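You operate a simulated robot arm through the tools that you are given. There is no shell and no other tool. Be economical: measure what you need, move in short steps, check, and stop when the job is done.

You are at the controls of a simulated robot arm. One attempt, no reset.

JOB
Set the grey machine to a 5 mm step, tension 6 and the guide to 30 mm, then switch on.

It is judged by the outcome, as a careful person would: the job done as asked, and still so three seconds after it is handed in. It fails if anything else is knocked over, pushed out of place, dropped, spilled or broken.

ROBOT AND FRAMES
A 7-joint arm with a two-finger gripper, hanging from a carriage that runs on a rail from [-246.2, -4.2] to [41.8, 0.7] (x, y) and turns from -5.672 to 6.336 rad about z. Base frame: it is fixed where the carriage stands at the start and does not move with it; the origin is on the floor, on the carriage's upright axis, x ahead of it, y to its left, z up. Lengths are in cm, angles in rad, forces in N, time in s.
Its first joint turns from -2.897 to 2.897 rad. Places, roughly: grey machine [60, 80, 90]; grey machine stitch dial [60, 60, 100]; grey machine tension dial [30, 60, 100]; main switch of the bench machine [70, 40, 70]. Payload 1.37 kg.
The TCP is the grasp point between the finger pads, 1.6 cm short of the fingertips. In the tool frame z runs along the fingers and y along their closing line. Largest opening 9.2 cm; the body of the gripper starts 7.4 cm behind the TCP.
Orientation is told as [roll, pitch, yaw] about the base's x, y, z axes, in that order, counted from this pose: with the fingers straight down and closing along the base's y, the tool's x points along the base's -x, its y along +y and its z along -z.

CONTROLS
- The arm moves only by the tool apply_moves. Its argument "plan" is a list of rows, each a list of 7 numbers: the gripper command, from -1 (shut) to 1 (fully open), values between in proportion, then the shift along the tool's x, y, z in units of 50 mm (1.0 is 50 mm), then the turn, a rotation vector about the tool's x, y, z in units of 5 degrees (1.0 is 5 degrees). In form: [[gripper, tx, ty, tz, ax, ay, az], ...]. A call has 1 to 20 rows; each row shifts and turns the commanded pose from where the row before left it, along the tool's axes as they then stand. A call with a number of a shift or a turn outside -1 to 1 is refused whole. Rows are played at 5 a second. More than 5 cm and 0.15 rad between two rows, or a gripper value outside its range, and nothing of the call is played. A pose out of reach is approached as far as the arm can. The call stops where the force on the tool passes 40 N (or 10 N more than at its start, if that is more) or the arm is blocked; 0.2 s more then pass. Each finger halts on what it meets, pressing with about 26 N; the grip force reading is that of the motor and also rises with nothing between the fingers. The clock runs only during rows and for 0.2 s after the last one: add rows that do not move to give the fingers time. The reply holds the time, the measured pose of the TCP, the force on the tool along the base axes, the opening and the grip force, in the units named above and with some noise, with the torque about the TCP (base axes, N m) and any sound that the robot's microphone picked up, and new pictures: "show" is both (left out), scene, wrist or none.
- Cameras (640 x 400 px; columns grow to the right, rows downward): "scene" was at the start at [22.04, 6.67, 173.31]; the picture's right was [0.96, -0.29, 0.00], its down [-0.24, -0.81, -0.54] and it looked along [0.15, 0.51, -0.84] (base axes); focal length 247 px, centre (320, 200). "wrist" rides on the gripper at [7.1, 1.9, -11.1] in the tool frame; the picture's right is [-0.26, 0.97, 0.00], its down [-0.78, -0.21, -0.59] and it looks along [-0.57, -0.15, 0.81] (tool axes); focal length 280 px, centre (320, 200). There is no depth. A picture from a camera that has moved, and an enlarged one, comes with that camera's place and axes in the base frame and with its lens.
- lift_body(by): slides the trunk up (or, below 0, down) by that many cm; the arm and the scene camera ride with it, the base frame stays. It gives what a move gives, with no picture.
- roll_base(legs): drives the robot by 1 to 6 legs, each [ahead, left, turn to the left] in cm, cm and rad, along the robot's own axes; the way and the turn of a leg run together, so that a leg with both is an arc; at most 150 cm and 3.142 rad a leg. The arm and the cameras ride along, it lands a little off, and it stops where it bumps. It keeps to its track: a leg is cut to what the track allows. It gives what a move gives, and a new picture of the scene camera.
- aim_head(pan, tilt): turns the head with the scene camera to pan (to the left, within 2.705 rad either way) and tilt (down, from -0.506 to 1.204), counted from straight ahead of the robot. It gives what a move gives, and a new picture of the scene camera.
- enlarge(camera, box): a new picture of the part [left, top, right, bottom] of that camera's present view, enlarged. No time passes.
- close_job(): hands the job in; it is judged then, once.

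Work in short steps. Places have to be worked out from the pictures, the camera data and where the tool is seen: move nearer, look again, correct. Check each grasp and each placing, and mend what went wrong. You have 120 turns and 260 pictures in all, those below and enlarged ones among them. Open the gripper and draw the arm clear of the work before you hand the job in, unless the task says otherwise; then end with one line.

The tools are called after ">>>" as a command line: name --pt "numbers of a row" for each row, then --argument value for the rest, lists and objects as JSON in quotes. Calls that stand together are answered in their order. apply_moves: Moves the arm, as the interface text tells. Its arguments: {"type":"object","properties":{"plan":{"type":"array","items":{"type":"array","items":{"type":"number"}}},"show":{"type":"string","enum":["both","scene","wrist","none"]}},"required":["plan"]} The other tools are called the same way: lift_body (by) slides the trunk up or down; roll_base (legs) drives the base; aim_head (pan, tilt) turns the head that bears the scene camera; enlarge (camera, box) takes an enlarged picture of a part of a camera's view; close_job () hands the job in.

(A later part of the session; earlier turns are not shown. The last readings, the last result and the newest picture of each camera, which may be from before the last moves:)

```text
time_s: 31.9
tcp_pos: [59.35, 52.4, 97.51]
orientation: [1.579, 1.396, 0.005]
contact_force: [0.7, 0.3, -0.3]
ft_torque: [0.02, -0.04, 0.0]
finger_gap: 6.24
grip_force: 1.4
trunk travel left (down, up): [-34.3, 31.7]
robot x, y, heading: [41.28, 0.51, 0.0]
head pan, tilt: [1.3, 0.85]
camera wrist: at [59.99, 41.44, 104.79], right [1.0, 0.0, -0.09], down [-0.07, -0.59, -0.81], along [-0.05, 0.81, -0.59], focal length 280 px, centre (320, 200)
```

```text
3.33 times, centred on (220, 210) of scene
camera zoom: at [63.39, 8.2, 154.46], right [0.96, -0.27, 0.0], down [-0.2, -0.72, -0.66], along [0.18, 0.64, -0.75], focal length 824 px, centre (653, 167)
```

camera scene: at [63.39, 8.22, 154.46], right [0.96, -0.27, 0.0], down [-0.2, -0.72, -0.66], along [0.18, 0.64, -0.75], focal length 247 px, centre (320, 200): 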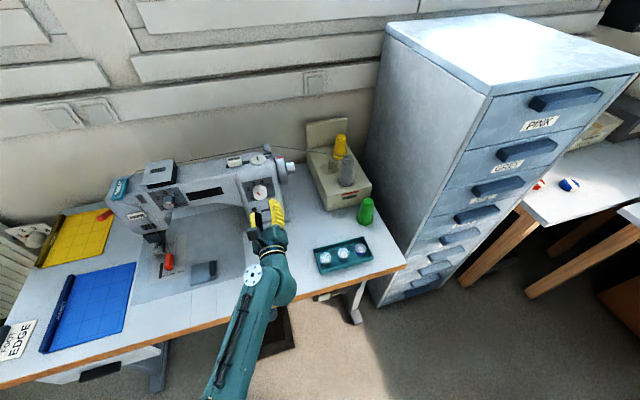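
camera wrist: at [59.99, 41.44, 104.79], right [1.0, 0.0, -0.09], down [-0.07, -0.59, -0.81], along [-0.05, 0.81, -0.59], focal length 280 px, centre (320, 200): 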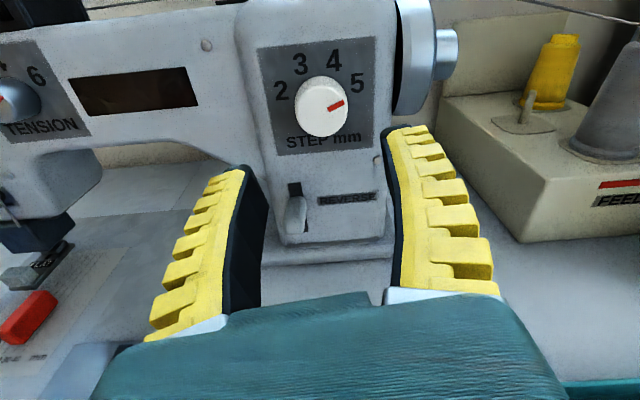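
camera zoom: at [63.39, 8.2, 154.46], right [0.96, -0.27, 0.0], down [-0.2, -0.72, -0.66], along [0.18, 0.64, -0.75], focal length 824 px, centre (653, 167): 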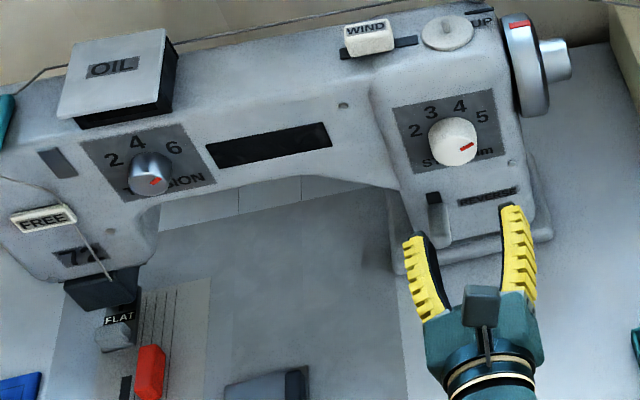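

Stitch pointer measures ≈68° ⇒ exactly at 5. Now drive back left for the guide and re-check the tension frontally.

>>> roll_base --legs '[[-28, 0, 0]]'

>>> apply_moves --pt "0.3 0 0 -0.8 0 0 0" --pt "0.3 0 0 -0.4 0 0 0" --show "wrist"

>>> enlarge --camera "wrist" --box '[260, 20, 420, 120]'

>>> enlarge --camera "scene" --box '[190, 190, 320, 280]'

```text
time_s: 33.9
tcp_pos: [32.09, 51.96, 97.54]
orientation: [1.579, 1.393, 0.001]
contact_force: [-0.6, -0.8, 0.4]
ft_torque: [0.01, 0.0, 0.01]
finger_gap: 6.23
grip_force: 1.2
trunk travel left (down, up): [-34.3, 31.7]
robot x, y, heading: [13.81, 0.25, -0.004]
head pan, tilt: [1.3, 0.85]
camera scene: at [36.03, 7.67, 154.46], right [0.96, -0.27, 0.0], down [-0.21, -0.72, -0.66], along [0.18, 0.63, -0.75], focal length 247 px, centre (320, 200)
```

scene: 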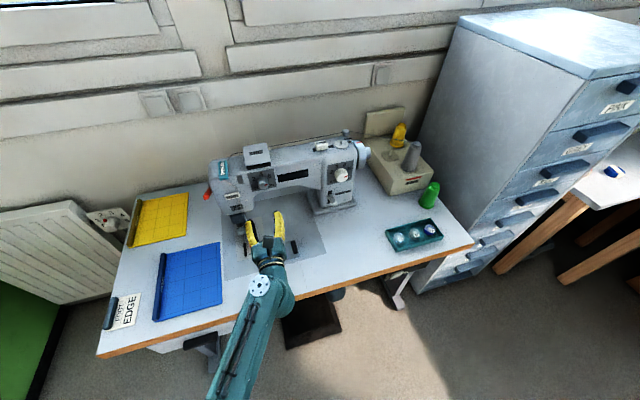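

```text
time_s: 34.5
tcp_pos: [32.03, 45.95, 97.65]
orientation: [1.575, 1.397, -0.002]
contact_force: [0.4, -1.2, 0.4]
ft_torque: [-0.03, 0.01, 0.03]
finger_gap: 6.24
grip_force: 1.3
trunk travel left (down, up): [-34.3, 31.7]
robot x, y, heading: [13.96, 0.25, -0.006]
head pan, tilt: [1.3, 0.85]
camera wrist: at [32.73, 34.91, 104.87], right [1.0, -0.01, -0.09], down [-0.08, -0.59, -0.81], along [-0.05, 0.81, -0.59], focal length 280 px, centre (320, 200)
```

wrist: 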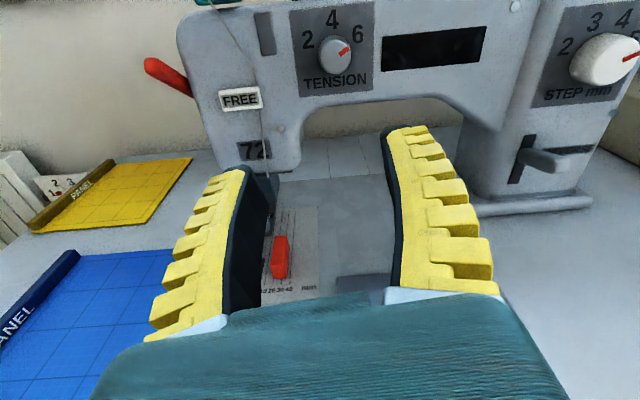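

```text
4.00 times, centred on (340, 70) of wrist
camera zoom: at [32.73, 34.91, 104.87], right [1.0, -0.01, -0.09], down [-0.08, -0.59, -0.81], along [-0.05, 0.81, -0.59], focal length 1122 px, centre (240, 720)
```

zoom: 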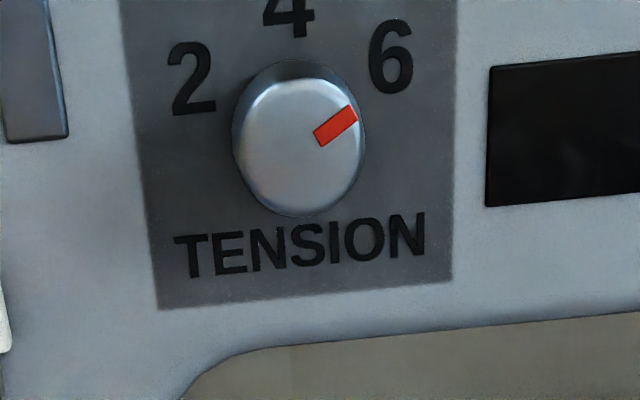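

```text
4.44 times, centred on (255, 235) of scene
camera zoom: at [36.02, 7.65, 154.46], right [0.96, -0.27, 0.0], down [-0.21, -0.72, -0.66], along [0.18, 0.63, -0.75], focal length 1098 px, centre (609, 44)
```

zoom: 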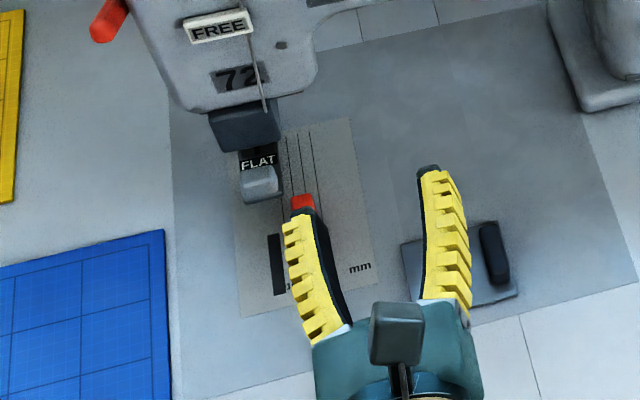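

Tension reads at 6 (≈62° vs 60°). Now I move the gripper 10 cm right so the scene camera has a clear view of the guide.

>>> apply_moves --pt "0.3 -0.17 0.98 0 0 0 0" --pt "0.3 -0.17 0.98 0 0 0 0" --show "wrist"

>>> enlarge --camera "scene" --box '[220, 200, 300, 270]'

>>> enlarge --camera "wrist" --box '[100, 140, 260, 320]'

```text
time_s: 35.1
tcp_pos: [41.91, 45.69, 97.68]
orientation: [1.58, 1.397, 0.005]
contact_force: [0.1, -0.3, -0.1]
ft_torque: [-0.01, -0.01, -0.01]
finger_gap: 6.23
grip_force: 1.7
trunk travel left (down, up): [-34.3, 31.7]
robot x, y, heading: [13.72, 0.01, -0.007]
head pan, tilt: [1.3, 0.85]
camera wrist: at [42.51, 34.72, 104.85], right [1.0, -0.01, -0.09], down [-0.08, -0.59, -0.81], along [-0.05, 0.81, -0.59], focal length 280 px, centre (320, 200)
```

wrist: 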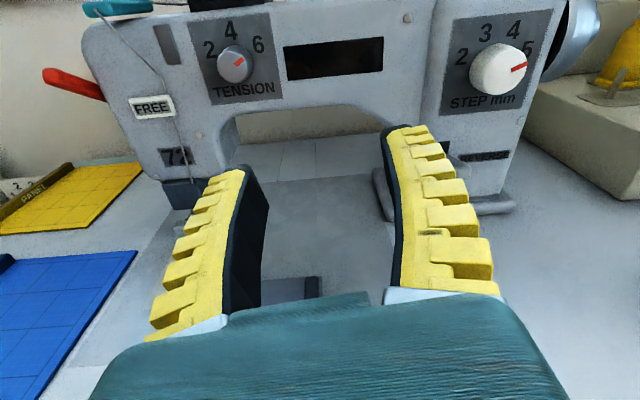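

```text
5.71 times, centred on (260, 235) of scene
camera zoom: at [36.06, 7.68, 154.47], right [0.96, -0.27, 0.0], down [-0.2, -0.72, -0.66], along [0.18, 0.64, -0.75], focal length 1412 px, centre (663, 0)
```

zoom: 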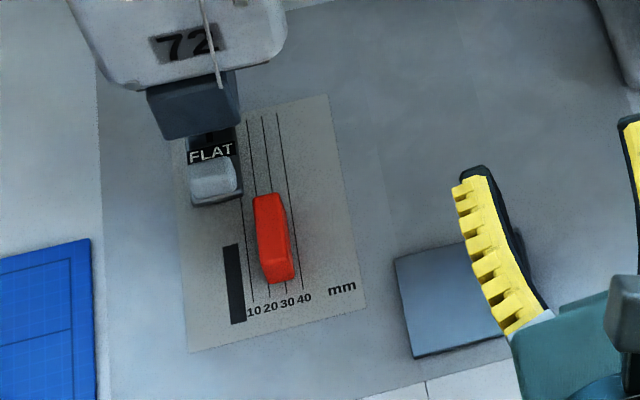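

```text
2.22 times, centred on (180, 230) of wrist
camera zoom: at [42.51, 34.72, 104.85], right [1.0, -0.01, -0.09], down [-0.08, -0.59, -0.81], along [-0.05, 0.81, -0.59], focal length 623 px, centre (631, 133)
```

zoom: 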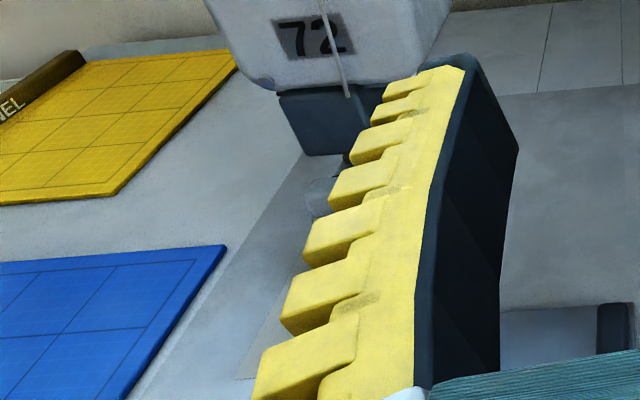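

The guide bar currently covers roughly the 20–30 lines; I need an overhead view. I move back left and pitch the tool 45° down so the wrist camera looks straight down on the guide.

>>> apply_moves --pt "0.3 0.17 -0.98 0 0 0 1" --pt "0.3 0.09 -0.99 0 0 0 1" --pt "0.3 0 -0.8 0 0 0 0" --pt "0.3 0 0 0 0 -1 0" --pt "0.3 0 0 0 0 -1 0" --pt "0.3 0 0 0 0 -1 0" --pt "0.3 0 0 0 0 -1 0" --pt "0.3 0 0 0 0 -1 0" --pt "0.3 0 0 0 0 -1 0" --pt "0.3 0 0 0 0 -1 0" --pt "0.3 0 0 0 0 -1 0" --pt "0.3 0 0 0 0 -1 0" --pt "0.3 0.2 0 0.9 0 0 0" --pt "0.3 0 0 0 0 0 0" --show "wrist"

>>> enlarge --camera "wrist" --box '[220, 0, 380, 160]'

```text
time_s: 38.1
tcp_pos: [28.31, 50.01, 95.09]
orientation: [0.001, 0.786, -1.576]
contact_force: [-0.2, -0.8, 0.4]
ft_torque: [-0.01, 0.02, 0.04]
finger_gap: 6.21
grip_force: 1.7
trunk travel left (down, up): [-34.3, 31.7]
robot x, y, heading: [13.7, 0.34, -0.001]
head pan, tilt: [1.3, 0.85]
camera wrist: at [30.14, 47.21, 107.9], right [0.96, -0.19, -0.18], down [-0.22, -0.97, -0.14], along [-0.15, 0.17, -0.97], focal length 280 px, centre (320, 200)
```

wrist: 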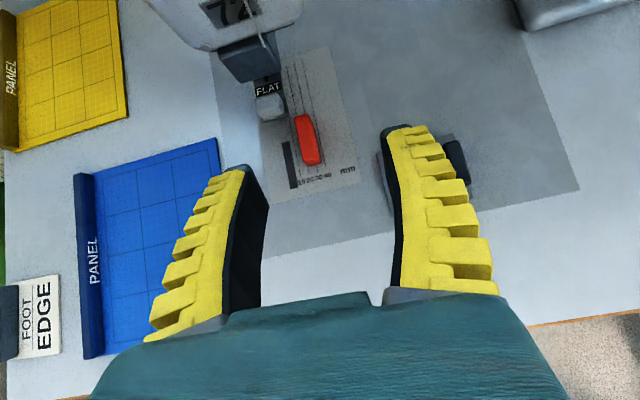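

```text
2.50 times, centred on (300, 80) of wrist
camera zoom: at [30.14, 47.21, 107.9], right [0.96, -0.19, -0.18], down [-0.22, -0.97, -0.14], along [-0.15, 0.17, -0.97], focal length 701 px, centre (370, 500)
```

zoom: 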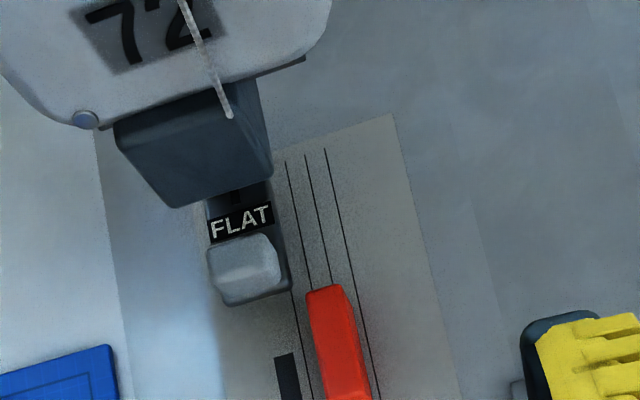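

The bar's left edge appears to lie at the 20 line. I go closer above for a more exact reading.

>>> apply_moves --pt "0.3 0 -0.76 0.4 0 0 0" --pt "0.3 0 0 0.5 0 0 0" --pt "0.3 0 0 0.4 0 0 0" --pt "0.3 0 0 0 0 0 0" --show "wrist"

>>> enlarge --camera "wrist" --box '[260, 60, 460, 230]'

>>> enlarge --camera "scene" --box '[220, 200, 300, 270]'

```text
time_s: 39.1
tcp_pos: [24.35, 54.44, 90.57]
orientation: [0.001, 0.787, -1.577]
contact_force: [-0.2, 0.5, -1.0]
ft_torque: [-0.03, 0.0, -0.02]
finger_gap: 6.2
grip_force: 1.8
trunk travel left (down, up): [-34.3, 31.7]
robot x, y, heading: [13.86, 0.7, -0.004]
head pan, tilt: [1.3, 0.85]
camera wrist: at [26.28, 51.73, 103.41], right [0.96, -0.19, -0.18], down [-0.22, -0.97, -0.14], along [-0.15, 0.17, -0.97], focal length 280 px, centre (320, 200)
```

wrist: 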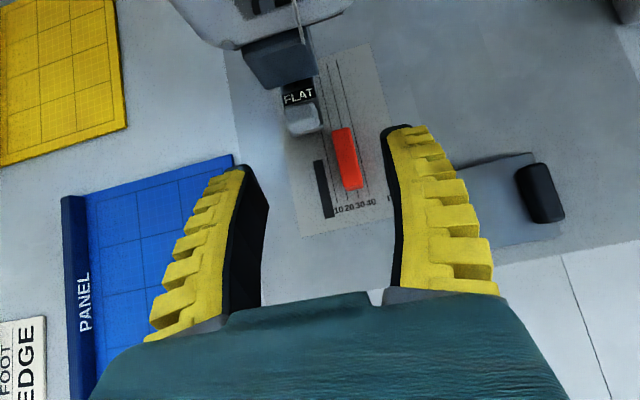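

```text
2.35 times, centred on (360, 145) of wrist
camera zoom: at [26.28, 51.73, 103.41], right [0.96, -0.19, -0.18], down [-0.22, -0.97, -0.14], along [-0.15, 0.17, -0.97], focal length 660 px, centre (226, 329)
```

zoom: 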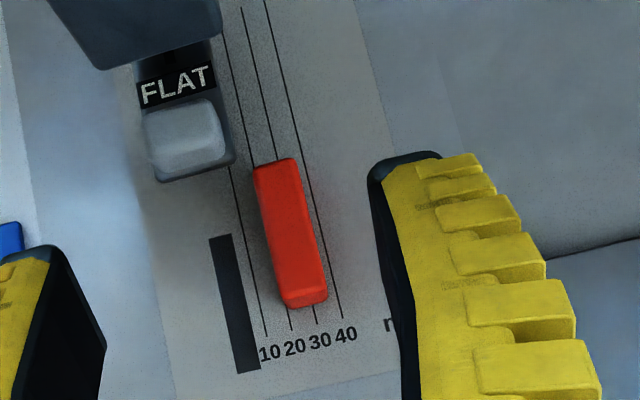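

```text
5.71 times, centred on (260, 235) of scene
camera zoom: at [36.03, 7.68, 154.46], right [0.96, -0.27, 0.0], down [-0.2, -0.72, -0.66], along [0.18, 0.64, -0.75], focal length 1412 px, centre (663, 0)
```

zoom: 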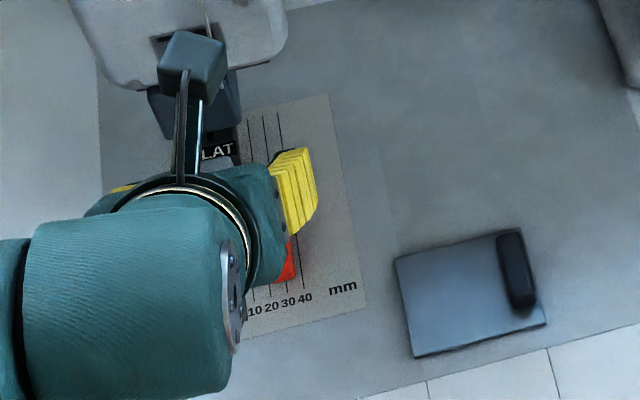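

The bar's left (needle-side) face lies on the 20 line; it must move +10 mm to the 30 line. Bar is about x 24.9–26.4, y 56.5–62, bed z≈77. I approach over its front half.

>>> apply_moves --pt "0 0 0.26 0.45 0 0 0" --pt "-0.1 -0.26 0 0.45 0 0 0" --pt "-0.1 -0.26 0 0.44 0 0 0" --pt "-0.1 0 0 0 0 0 0" --show "wrist"

>>> enlarge --camera "wrist" --box '[230, 60, 430, 230]'

```text
time_s: 40.1
tcp_pos: [25.68, 57.28, 83.97]
orientation: [0.003, 0.789, -1.575]
contact_force: [0.5, -0.3, -0.3]
ft_torque: [-0.05, 0.02, -0.04]
finger_gap: 4.44
grip_force: 1.9
trunk travel left (down, up): [-34.3, 31.7]
robot x, y, heading: [13.38, 0.05, -0.002]
head pan, tilt: [1.3, 0.85]
camera wrist: at [27.54, 54.54, 96.73], right [0.96, -0.19, -0.18], down [-0.22, -0.97, -0.14], along [-0.15, 0.17, -0.97], focal length 280 px, centre (320, 200)
```

wrist: 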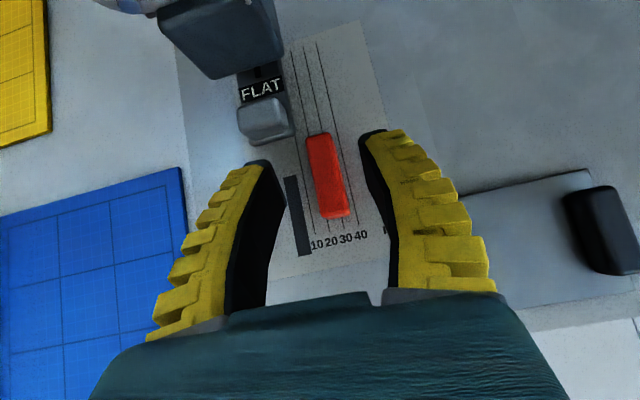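

```text
2.35 times, centred on (330, 145) of wrist
camera zoom: at [27.54, 54.54, 96.73], right [0.96, -0.19, -0.18], down [-0.22, -0.97, -0.14], along [-0.15, 0.17, -0.97], focal length 660 px, centre (296, 329)
```

zoom: 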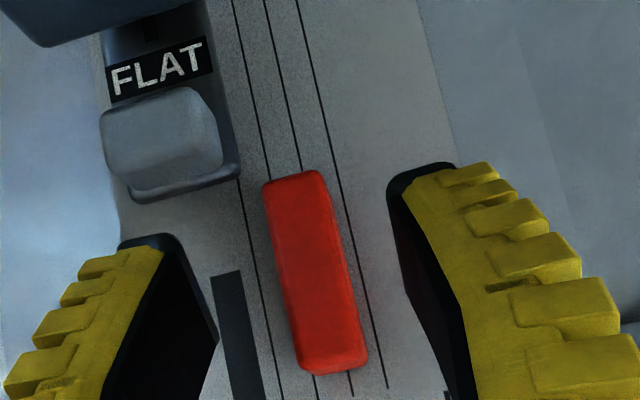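

Bed is z≈77.5 from line spacing, bar centre x≈25.6, matching the TCP. I descend vertically ~3.7 cm straddling the bar.

>>> apply_moves --pt "-0.1 -0.2 0 0.2 0 0 0" --pt "-0.1 -0.15 0 0.15 0 0 0" --pt "-0.1 -0.1 0 0.1 0 0 0" --pt "-0.1 -0.06 0 0.06 0 0 0" --pt "-0.1 0 0 0 0 0 0" --show "wrist"

```text
time_s: 41.3
tcp_pos: [25.68, 57.48, 80.36]
orientation: [0.002, 0.787, -1.576]
contact_force: [-0.7, 0.5, 0.1]
ft_torque: [0.0, -0.02, -0.02]
finger_gap: 4.47
grip_force: 2.3
trunk travel left (down, up): [-34.3, 31.7]
robot x, y, heading: [13.49, 0.19, -0.005]
head pan, tilt: [1.3, 0.85]
camera wrist: at [27.58, 54.68, 93.09], right [0.96, -0.19, -0.18], down [-0.22, -0.97, -0.14], along [-0.15, 0.17, -0.97], focal length 280 px, centre (320, 200)
```

wrist: 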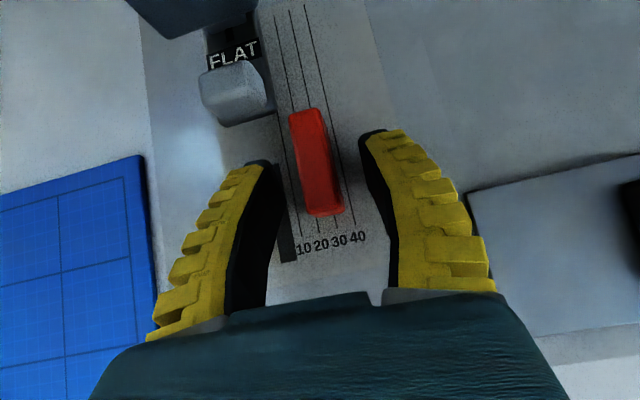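

The fingers straddle the bar. Closing.

>>> apply_moves --pt "-0.3 0 0 0 0 0 0" --pt "-0.5 0 0 0 0 0 0" --pt "-0.75 0 0 0 0 0 0" --pt "-0.75 0 0 0 0 0 0" --show "wrist"

>>> enlarge --camera "wrist" --box '[230, 60, 430, 280]'

```text
time_s: 42.3
tcp_pos: [25.62, 57.44, 80.28]
orientation: [0.001, 0.787, -1.578]
contact_force: [0.7, 0.3, -0.4]
ft_torque: [0.01, -0.03, 0.03]
finger_gap: 1.45
grip_force: 3.9
trunk travel left (down, up): [-34.3, 31.7]
robot x, y, heading: [13.96, 0.17, -0.003]
head pan, tilt: [1.3, 0.85]
camera wrist: at [27.56, 54.61, 93.07], right [0.96, -0.19, -0.18], down [-0.22, -0.97, -0.14], along [-0.15, 0.17, -0.97], focal length 280 px, centre (320, 200)
```

wrist: 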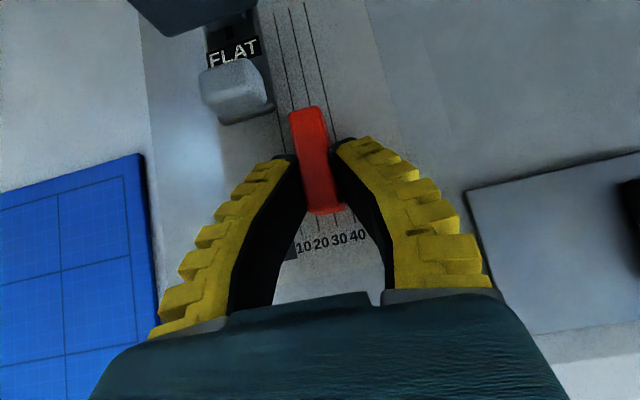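

```text
1.82 times, centred on (330, 170) of wrist
camera zoom: at [27.56, 54.61, 93.07], right [0.96, -0.19, -0.18], down [-0.22, -0.97, -0.14], along [-0.15, 0.17, -0.97], focal length 510 px, centre (302, 254)
```

zoom: 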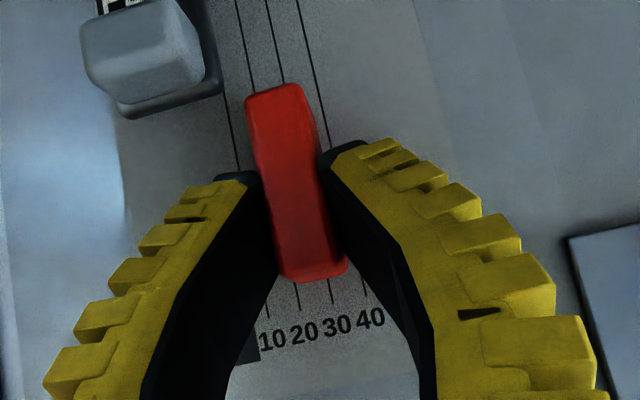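

Nearly gripped (1.45 cm). I close a bit more and slide +x by 8 mm, then check.

>>> apply_moves --pt "-0.9 0 0 0 0 0 0" --pt "-0.9 0 0 0 0 0 0" --pt "-0.9 0 0.05 0 0 0 0" --pt "-0.9 0 0.05 0 0 0 0" --pt "-0.9 0 0.06 0 0 0 0" --pt "-0.9 0 0 0 0 0 0" --show "wrist"

>>> enlarge --camera "wrist" --box '[230, 60, 430, 280]'

```text
time_s: 43.7
tcp_pos: [26.52, 57.32, 80.41]
orientation: [0.004, 0.788, -1.576]
contact_force: [1.8, -6.2, 7.3]
ft_torque: [0.07, -0.16, 0.19]
finger_gap: 0.97
grip_force: 27.9
trunk travel left (down, up): [-34.3, 31.7]
robot x, y, heading: [14.14, 0.34, -0.002]
head pan, tilt: [1.3, 0.85]
camera wrist: at [28.47, 54.57, 93.12], right [0.96, -0.19, -0.18], down [-0.22, -0.97, -0.14], along [-0.15, 0.17, -0.97], focal length 280 px, centre (320, 200)
```

wrist: 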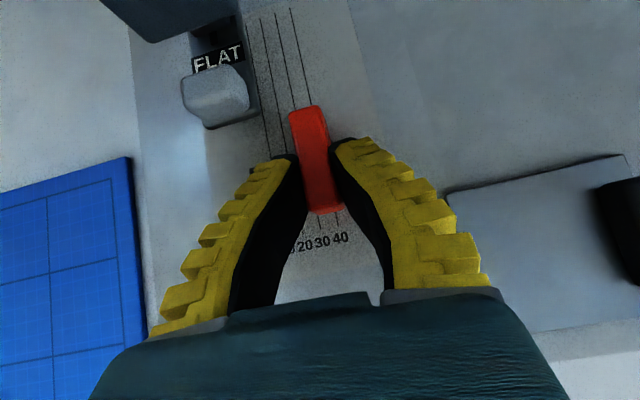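

```text
1.82 times, centred on (330, 170) of wrist
camera zoom: at [28.47, 54.57, 93.12], right [0.96, -0.19, -0.18], down [-0.22, -0.97, -0.14], along [-0.15, 0.17, -0.97], focal length 510 px, centre (302, 254)
```

zoom: 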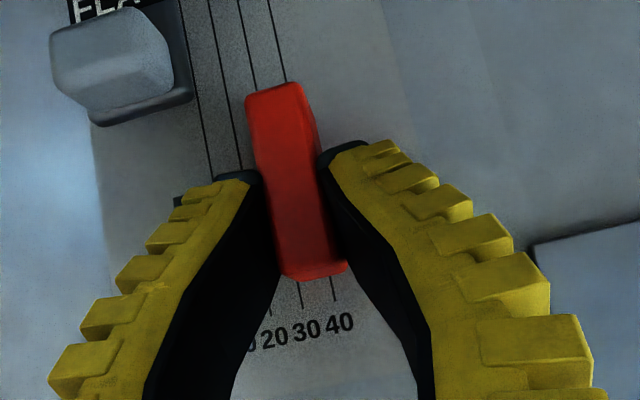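

The bar has moved about a full division. I release, lift and look from above to read it precisely.

>>> apply_moves --pt "-0.3 0 0 0 0 0 0" --pt "-0.1 0 0 0 0 0 0" --pt "-0.1 0.3 0 -0.3 0 0 0" --pt "-0.1 0.3 0 -0.3 0 0 0" --pt "-0.1 0.3 -0.4 -0.3 0 0 0" --pt "-0.1 0 -0.4 0 0 0 0" --pt "-0.1 0 0 0 0 0 0" --show "wrist"

>>> enlarge --camera "wrist" --box '[300, 60, 440, 240]'

```text
time_s: 45.3
tcp_pos: [23.4, 58.05, 86.64]
orientation: [-0.002, 0.786, -1.574]
contact_force: [-1.2, 0.0, -0.5]
ft_torque: [0.03, -0.01, 0.01]
finger_gap: 4.48
grip_force: 2.1
out of reach, approached as far as the arm can: row 6
trunk travel left (down, up): [-34.3, 31.7]
robot x, y, heading: [13.88, 0.68, -0.005]
head pan, tilt: [1.3, 0.85]
camera wrist: at [25.38, 55.26, 99.33], right [0.96, -0.19, -0.19], down [-0.21, -0.97, -0.14], along [-0.15, 0.17, -0.97], focal length 280 px, centre (320, 200)
```

wrist: 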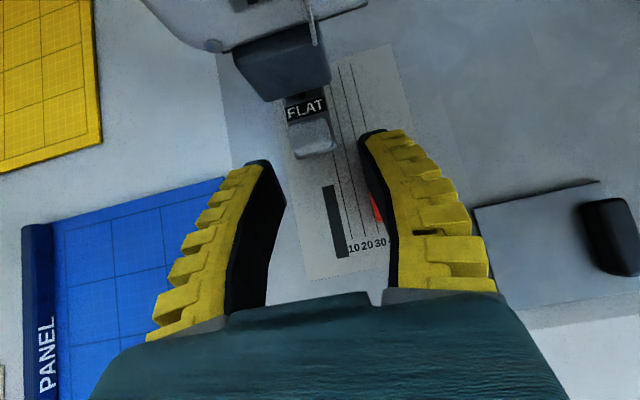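

```text
2.22 times, centred on (370, 150) of wrist
camera zoom: at [25.38, 55.26, 99.33], right [0.96, -0.19, -0.19], down [-0.21, -0.97, -0.14], along [-0.15, 0.17, -0.97], focal length 623 px, centre (209, 311)
```

zoom: 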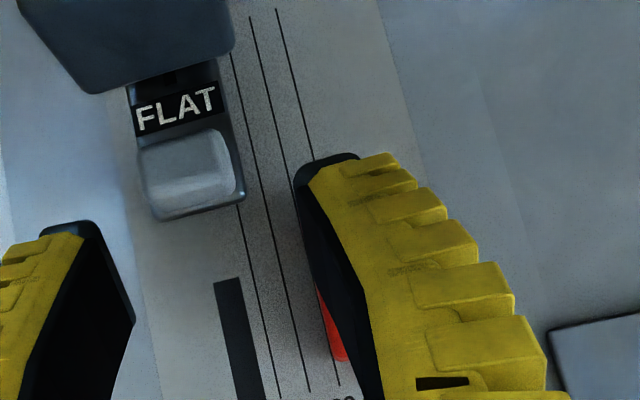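

A finger blocks the view; I back off 4 cm in y and move slightly right, opening wider.

>>> apply_moves --pt "0.5 -0.28 0.1 -0.28 0 0 0" --pt "0.8 -0.28 0.1 -0.28 0 0 0" --pt "0.8 0.2 0 -0.2 0 0 0" --pt "0.8 0 0 0 0 0 0" --show "wrist"

>>> enlarge --camera "wrist" --box '[280, 30, 420, 230]'

```text
time_s: 46.3
tcp_pos: [24.35, 54.15, 87.82]
orientation: [0.001, 0.787, -1.577]
contact_force: [-0.4, -0.8, -0.1]
ft_torque: [-0.01, -0.01, -0.02]
finger_gap: 8.36
grip_force: 0.2
trunk travel left (down, up): [-34.3, 31.7]
robot x, y, heading: [13.78, 0.04, -0.006]
head pan, tilt: [1.3, 0.85]
camera wrist: at [26.32, 51.38, 100.67], right [0.96, -0.19, -0.18], down [-0.22, -0.97, -0.14], along [-0.15, 0.17, -0.97], focal length 280 px, centre (320, 200)
```

wrist: 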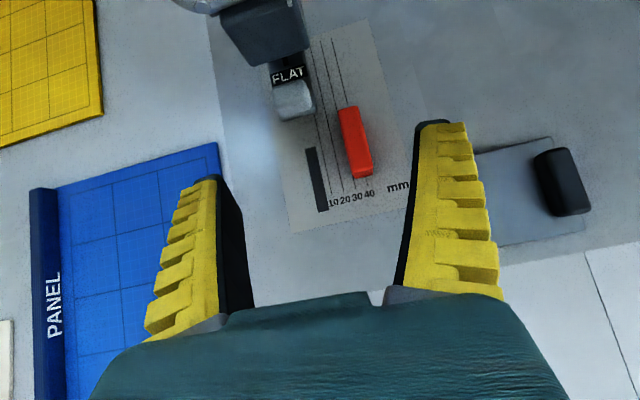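

```text
2.00 times, centred on (350, 130) of wrist
camera zoom: at [26.32, 51.38, 100.67], right [0.96, -0.19, -0.18], down [-0.22, -0.97, -0.14], along [-0.15, 0.17, -0.97], focal length 561 px, centre (260, 340)
```

zoom: 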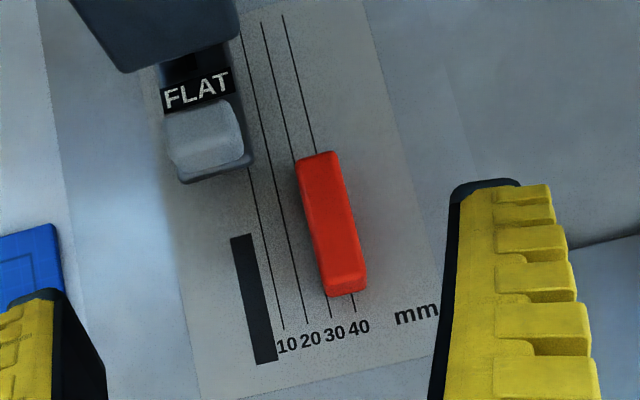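

>>> enlarge --camera "wrist" --box '[325, 150, 385, 210]'

>>> enlarge --camera "wrist" --box '[310, 80, 380, 150]'

```text
6.67 times, centred on (355, 180) of wrist
camera zoom: at [26.32, 51.38, 100.67], right [0.96, -0.19, -0.18], down [-0.22, -0.97, -0.14], along [-0.15, 0.17, -0.97], focal length 1869 px, centre (87, 333)
```

zoom: 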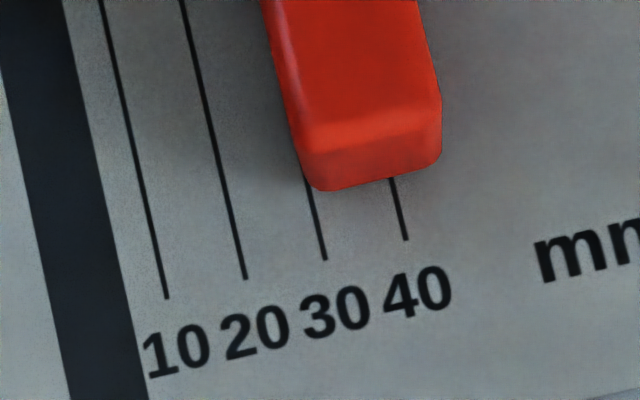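

```text
5.71 times, centred on (345, 115) of wrist
camera zoom: at [26.32, 51.38, 100.67], right [0.96, -0.19, -0.18], down [-0.22, -0.97, -0.14], along [-0.15, 0.17, -0.97], focal length 1602 px, centre (177, 686)
```

zoom: 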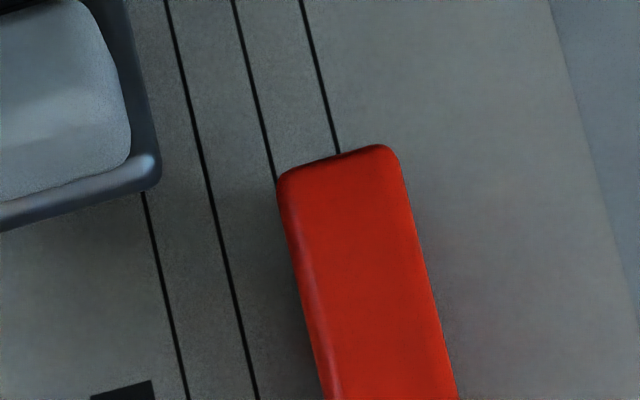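

The left face lies on the 30 line within about half a millimetre. Next the main switch: I raise and retract the arm to y≈33 and return the tool to horizontal.

>>> apply_moves --pt "0.3 0.5 0 -0.5 0 0 0" --pt "0.0 0.5 0 -0.5 0 0 0" --pt "-0.5 -0.6 0 -0.6 0 0 0" --pt "-1 -0.6 0 -0.6 0 0 0" --pt "-1 -0.6 0 -0.6 0 0 0" --pt "-1 -0.6 0 -0.6 0 0 0" --pt "-1 -0.4 0 -0.4 0 0 0" --pt "-1 0 0 0 0 1 0" --pt "-1 0 0 0 0 1 0" --pt "-1 0 0 0 0 1 0" --pt "-1 0 0 0 0 1 0" --pt "-1 0 0 0 0 1 0" --pt "-1 0 0 0 0 1 0" --pt "-1 0 0 0 0 1 0" --pt "-1 0 0 0 0 1 0" --pt "-1 0 0 0 0 1 0" --show "none"

>>> roll_base --legs '[[27.5, 0, 0]]'

>>> aim_head --pan 1.2 --tilt 1.1

```text
time_s: 49.7
tcp_pos: [24.18, 34.32, 95.01]
orientation: [2.649, 1.568, 1.071]
contact_force: [0.0, -0.5, 0.3]
ft_torque: [0.03, 0.0, 0.03]
finger_gap: 0.0
grip_force: 26.1
trunk travel left (down, up): [-34.3, 31.7]
robot x, y, heading: [14.06, 0.14, -0.006]
head pan, tilt: [1.3, 0.85]
```

```text
time_s: 51.6
tcp_pos: [51.5, 34.78, 94.9]
orientation: [2.546, 1.57, 0.976]
contact_force: [0.5, 0.2, 0.3]
ft_torque: [0.01, 0.01, 0.0]
finger_gap: 0.01
grip_force: 26.5
trunk travel left (down, up): [-34.3, 31.7]
robot x, y, heading: [41.19, 0.72, -0.001]
head pan, tilt: [1.3, 0.85]
camera scene: at [63.33, 8.26, 154.46], right [0.96, -0.27, 0.0], down [-0.2, -0.72, -0.66], along [0.18, 0.64, -0.75], focal length 247 px, centre (320, 200)
```

scene: 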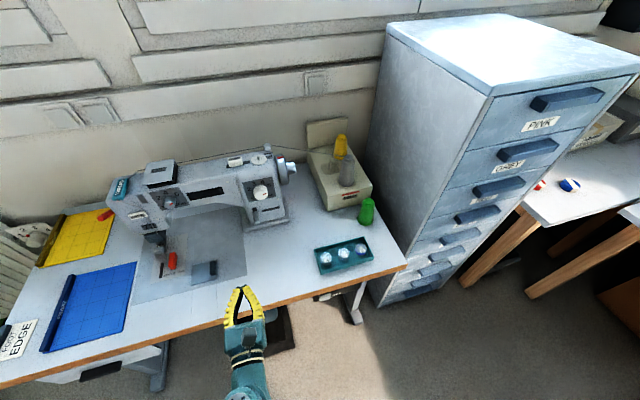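

```text
time_s: 52.4
tcp_pos: [51.23, 34.7, 94.89]
orientation: [2.58, 1.568, 1.007]
contact_force: [-0.9, -0.5, -0.1]
ft_torque: [0.02, 0.02, 0.02]
finger_gap: 0.0
grip_force: 25.8
trunk travel left (down, up): [-34.3, 31.7]
robot x, y, heading: [41.43, 0.46, 0.001]
head pan, tilt: [1.201, 1.1]
camera scene: at [63.52, 6.62, 152.7], right [0.93, -0.36, 0.0], down [-0.32, -0.83, -0.45], along [0.16, 0.42, -0.89], focal length 247 px, centre (320, 200)
```

scene: 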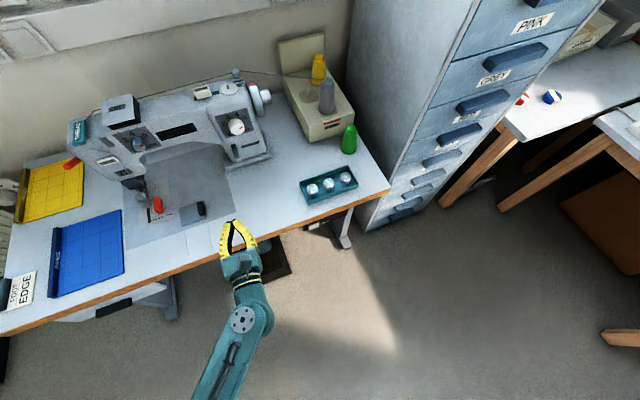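

I retract to y≈27 to clear the table edge, shift the tool 10 cm right, then lower the trunk for a view of the switch.

>>> apply_moves --pt "-1 0 0 -0.8 0 0 0" --pt "-1 0 0 -0.8 0 0 0" --pt "-1 0 0.8 0 0 0 0" --pt "-1 0 0.8 0 0 0 0" --pt "-1 0 0 0 0 0 0" --show "none"

>>> lift_body --by -20

>>> apply_moves --pt "-1 0 0 0 0 0 0" --show "both"

```text
time_s: 53.6
tcp_pos: [59.43, 26.46, 94.85]
orientation: [2.808, 1.568, 1.238]
contact_force: [0.0, 0.2, 0.1]
ft_torque: [-0.01, -0.03, 0.02]
finger_gap: 0.01
grip_force: 25.6
trunk travel left (down, up): [-34.3, 31.7]
robot x, y, heading: [41.06, 0.53, -0.002]
head pan, tilt: [1.201, 1.1]
```

```text
time_s: 55.7
tcp_pos: [59.4, 26.59, 74.8]
orientation: [2.55, 1.569, 0.979]
contact_force: [-0.5, 0.4, -0.6]
ft_torque: [-0.02, 0.01, 0.0]
finger_gap: 0.0
grip_force: 26.3
trunk travel left (down, up): [-14.3, 51.7]
robot x, y, heading: [41.19, 0.86, 0.003]
head pan, tilt: [1.201, 1.1]
```

```text
time_s: 56.1
tcp_pos: [59.42, 26.62, 74.86]
orientation: [2.583, 1.569, 1.01]
contact_force: [-0.1, 1.0, 0.8]
ft_torque: [0.02, -0.02, -0.01]
finger_gap: 0.0
grip_force: 25.6
trunk travel left (down, up): [-14.3, 51.7]
robot x, y, heading: [41.16, 0.6, -0.0]
head pan, tilt: [1.201, 1.1]
camera scene: at [63.52, 6.61, 132.69], right [0.93, -0.36, 0.0], down [-0.32, -0.83, -0.45], along [0.16, 0.42, -0.89], focal length 247 px, centre (320, 200)
camera wrist: at [61.27, 15.58, 81.88], right [0.97, 0.0, -0.26], down [-0.21, -0.59, -0.78], along [-0.15, 0.81, -0.57], focal length 280 px, centre (320, 200)
```

scene: 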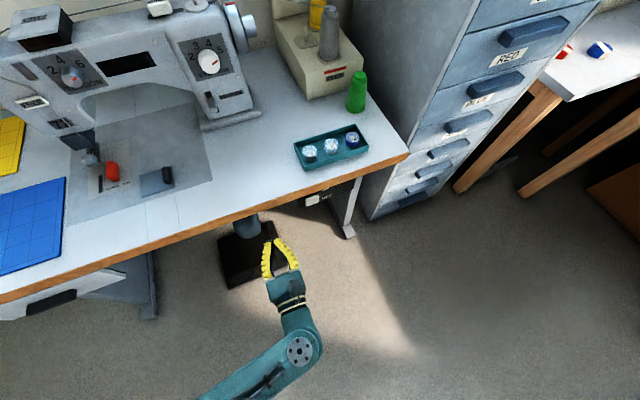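
wrist: 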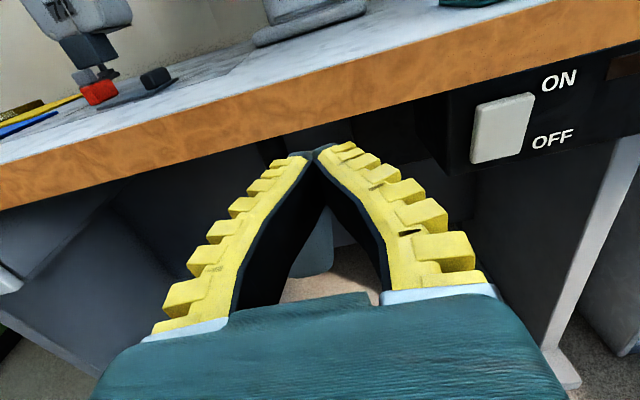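

The rocker switch shows ON (top) and OFF (bottom). Zooming in from both cameras to locate it and see its tilt.

>>> enlarge --camera "wrist" --box '[430, 50, 620, 190]'

>>> enlarge --camera "scene" --box '[270, 160, 370, 250]'

```text
2.86 times, centred on (525, 120) of wrist
camera zoom: at [61.27, 15.58, 81.88], right [0.97, 0.0, -0.26], down [-0.21, -0.59, -0.78], along [-0.15, 0.81, -0.57], focal length 801 px, centre (-266, 429)
```

zoom: 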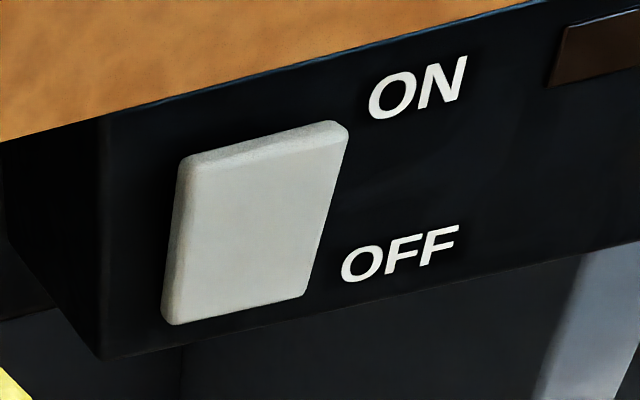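

```text
4.44 times, centred on (320, 205) of scene
camera zoom: at [63.52, 6.61, 132.69], right [0.93, -0.36, 0.0], down [-0.32, -0.83, -0.45], along [0.16, 0.42, -0.89], focal length 1098 px, centre (320, 178)
```

zoom: 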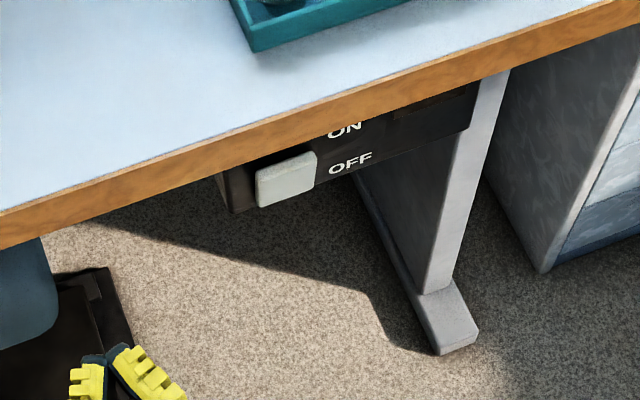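

I rotate the tool back so the closed fingers are only 2 cm tall, then shift right toward the switch for a closer look.

>>> apply_moves --pt "-1 0 0 0 0 0 -1" --pt "-1 0 0 0 0 0 -1" --pt "-1 0 0 0 0 0 -1" --pt "-1 0 0 0 0 0 -1" --pt "-1 0 0 0 0 0 -1" --pt "-1 0 0 0 0 0 -1" --pt "-1 0 0 0 0 0 -1" --pt "-1 0 0 0 0 0 -1" --pt "-1 0 0 0 0 0 -1" --pt "-1 0 0 0 0 0 -1" --pt "-1 0 0 0 0 0 -1" --pt "-1 0 0 0 0 0 -1" --pt "-1 0 0 0 0 0 -1" --pt "-1 0 0 0 0 0 -1" --pt "-1 0 0 0 0 0 -1" --pt "-1 0 0 0 0 0 -1" --pt "-1 0 0 0 0 0 -1" --pt "-1 -0.8 0 0 0 0 -1" --pt "-1 -0.8 0 0 0 0 0" --pt "-1 -0.8 0 0 0 0 0" --show "both"

```text
time_s: 60.3
tcp_pos: [71.56, 26.41, 74.51]
orientation: [1.571, -0.002, -0.002]
contact_force: [0.9, 0.3, -0.1]
ft_torque: [0.02, -0.02, 0.06]
finger_gap: 0.01
grip_force: 25.8
trunk travel left (down, up): [-14.3, 51.7]
robot x, y, heading: [41.22, 0.99, -0.001]
head pan, tilt: [1.201, 1.1]
camera scene: at [63.61, 6.62, 132.71], right [0.93, -0.36, 0.0], down [-0.32, -0.83, -0.45], along [0.17, 0.42, -0.89], focal length 247 px, centre (320, 200)
camera wrist: at [64.52, 15.43, 76.28], right [0.26, 0.0, 0.97], down [0.78, -0.59, -0.21], along [0.57, 0.81, -0.15], focal length 280 px, centre (320, 200)
```

scene: 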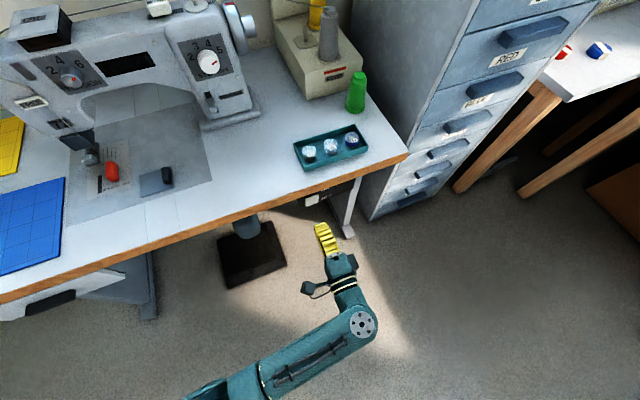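
wrist: 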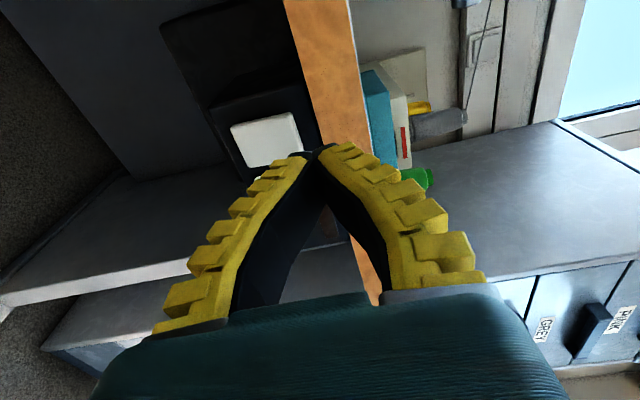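

Rocker ≈ centre [71.7, 34.5, 70.8], z 68.6–72.7, table underside edge ≈73.3. I'll approach the upper half at z≈71.8, stopping short at y≈31.

>>> apply_moves --pt "-1 -0.03 -0.54 0 0 0 0" --pt "-1 0 0 0.5 0 0 0" --pt "-1 0 0 0.42 0 0 0" --pt "-1 0 0 0 0 0 0" --show "wrist"

>>> enlarge --camera "scene" --box '[270, 160, 370, 250]'

```text
time_s: 61.3
tcp_pos: [71.47, 31.13, 71.55]
orientation: [1.574, 0.0, 0.0]
contact_force: [-1.1, 0.1, 0.8]
ft_torque: [-0.02, -0.01, -0.02]
finger_gap: 0.0
grip_force: 25.9
trunk travel left (down, up): [-14.3, 51.7]
robot x, y, heading: [41.12, 0.81, -0.003]
head pan, tilt: [1.201, 1.1]
camera wrist: at [64.37, 20.11, 73.45], right [0.26, 0.0, 0.97], down [0.78, -0.59, -0.21], along [0.57, 0.81, -0.15], focal length 280 px, centre (320, 200)
```

wrist: 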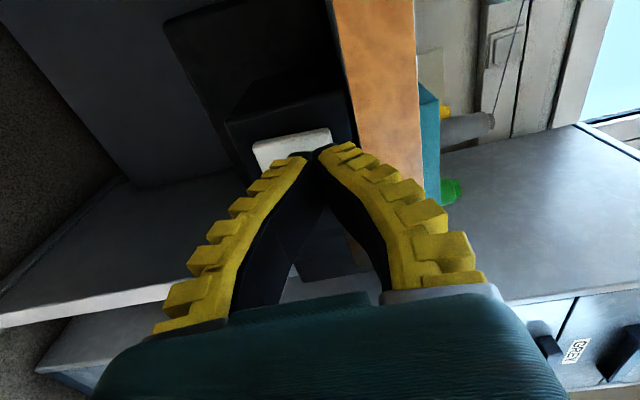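

```text
4.44 times, centred on (320, 205) of scene
camera zoom: at [63.52, 6.61, 132.69], right [0.93, -0.36, 0.0], down [-0.32, -0.83, -0.45], along [0.16, 0.42, -0.89], focal length 1098 px, centre (320, 178)
```

zoom: 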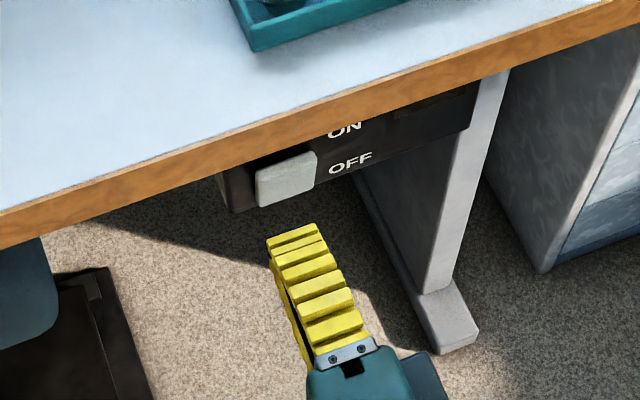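

The tip is ~2.5 cm short of the rocker, aligned. I advance gently to press the upper half.

>>> apply_moves --pt "-1 -0.02 0.06 0.2 0 0 0" --pt "-1 0 0 0.15 0 0 0" --pt "-1 0 0 0.1 0 0 0" --pt "-1 0 0 0.06 0 0 0" --pt "-1 0 0 0.06 0 0 0" --show "wrist"

>>> enlarge --camera "scene" --box '[270, 160, 370, 250]'

```text
time_s: 62.5
tcp_pos: [71.72, 34.0, 72.02]
orientation: [1.571, -0.001, 0.0]
contact_force: [-0.6, -0.2, -0.4]
ft_torque: [0.01, 0.0, 0.01]
finger_gap: 0.0
grip_force: 26.2
trunk travel left (down, up): [-14.3, 51.7]
robot x, y, heading: [40.58, 0.88, -0.001]
head pan, tilt: [1.201, 1.1]
camera wrist: at [64.58, 23.01, 73.95], right [0.26, 0.0, 0.97], down [0.78, -0.59, -0.21], along [0.57, 0.81, -0.15], focal length 280 px, centre (320, 200)
```

wrist: 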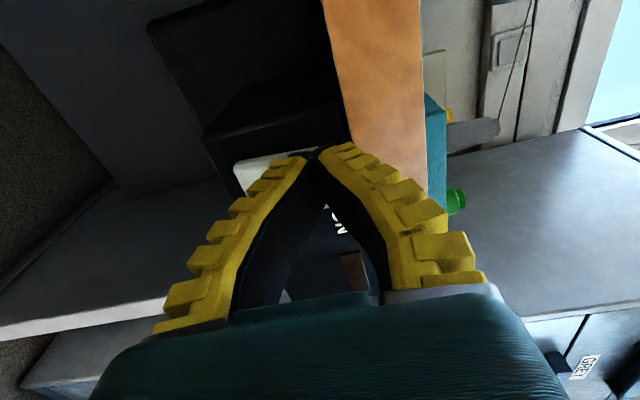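

```text
4.44 times, centred on (320, 205) of scene
camera zoom: at [63.52, 6.61, 132.69], right [0.93, -0.36, 0.0], down [-0.32, -0.83, -0.45], along [0.16, 0.42, -0.89], focal length 1098 px, centre (320, 178)
```

zoom: 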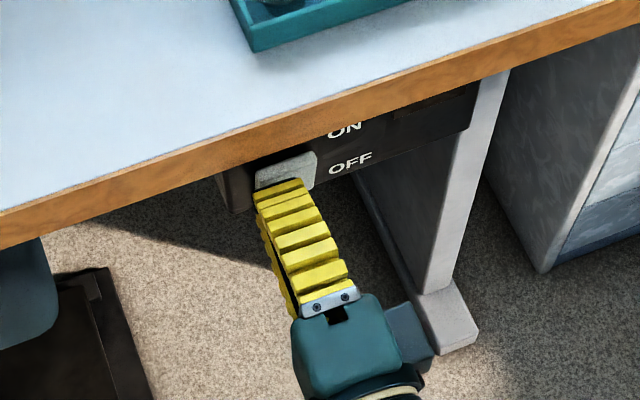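

No contact yet. I lower 3 mm for clearance to the table edge and continue pressing.

>>> apply_moves --pt "-1 0 -0.06 0 0 0 0" --pt "-1 0 0 0.08 0 0 0" --pt "-1 0 0 0.06 0 0 0" --pt "-1 0 0 0.06 0 0 0" --pt "-1 0 0 0.06 0 0 0" --show "wrist"

>>> enlarge --camera "scene" --box '[270, 160, 370, 250]'

```text
time_s: 63.7
tcp_pos: [71.66, 35.46, 71.88]
orientation: [1.573, -0.002, 0.002]
contact_force: [-0.2, -0.6, 0.2]
ft_torque: [-0.01, 0.0, -0.01]
finger_gap: 0.02
grip_force: 26.0
trunk travel left (down, up): [-14.3, 51.7]
robot x, y, heading: [41.07, 0.75, -0.001]
head pan, tilt: [1.201, 1.1]
camera wrist: at [64.52, 24.38, 73.69], right [0.26, 0.0, 0.97], down [0.78, -0.59, -0.21], along [0.57, 0.81, -0.15], focal length 280 px, centre (320, 200)
```

wrist: 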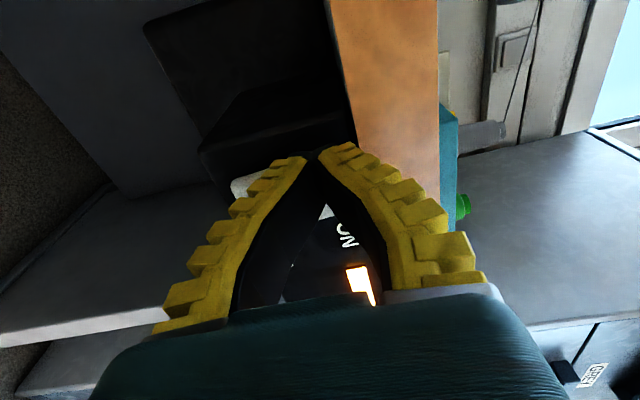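

```text
4.44 times, centred on (320, 205) of scene
camera zoom: at [63.52, 6.63, 132.69], right [0.93, -0.36, 0.0], down [-0.32, -0.83, -0.45], along [0.16, 0.42, -0.89], focal length 1098 px, centre (320, 178)
```

zoom: 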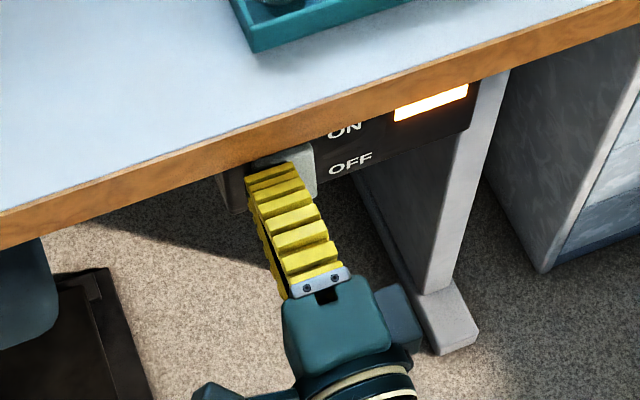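

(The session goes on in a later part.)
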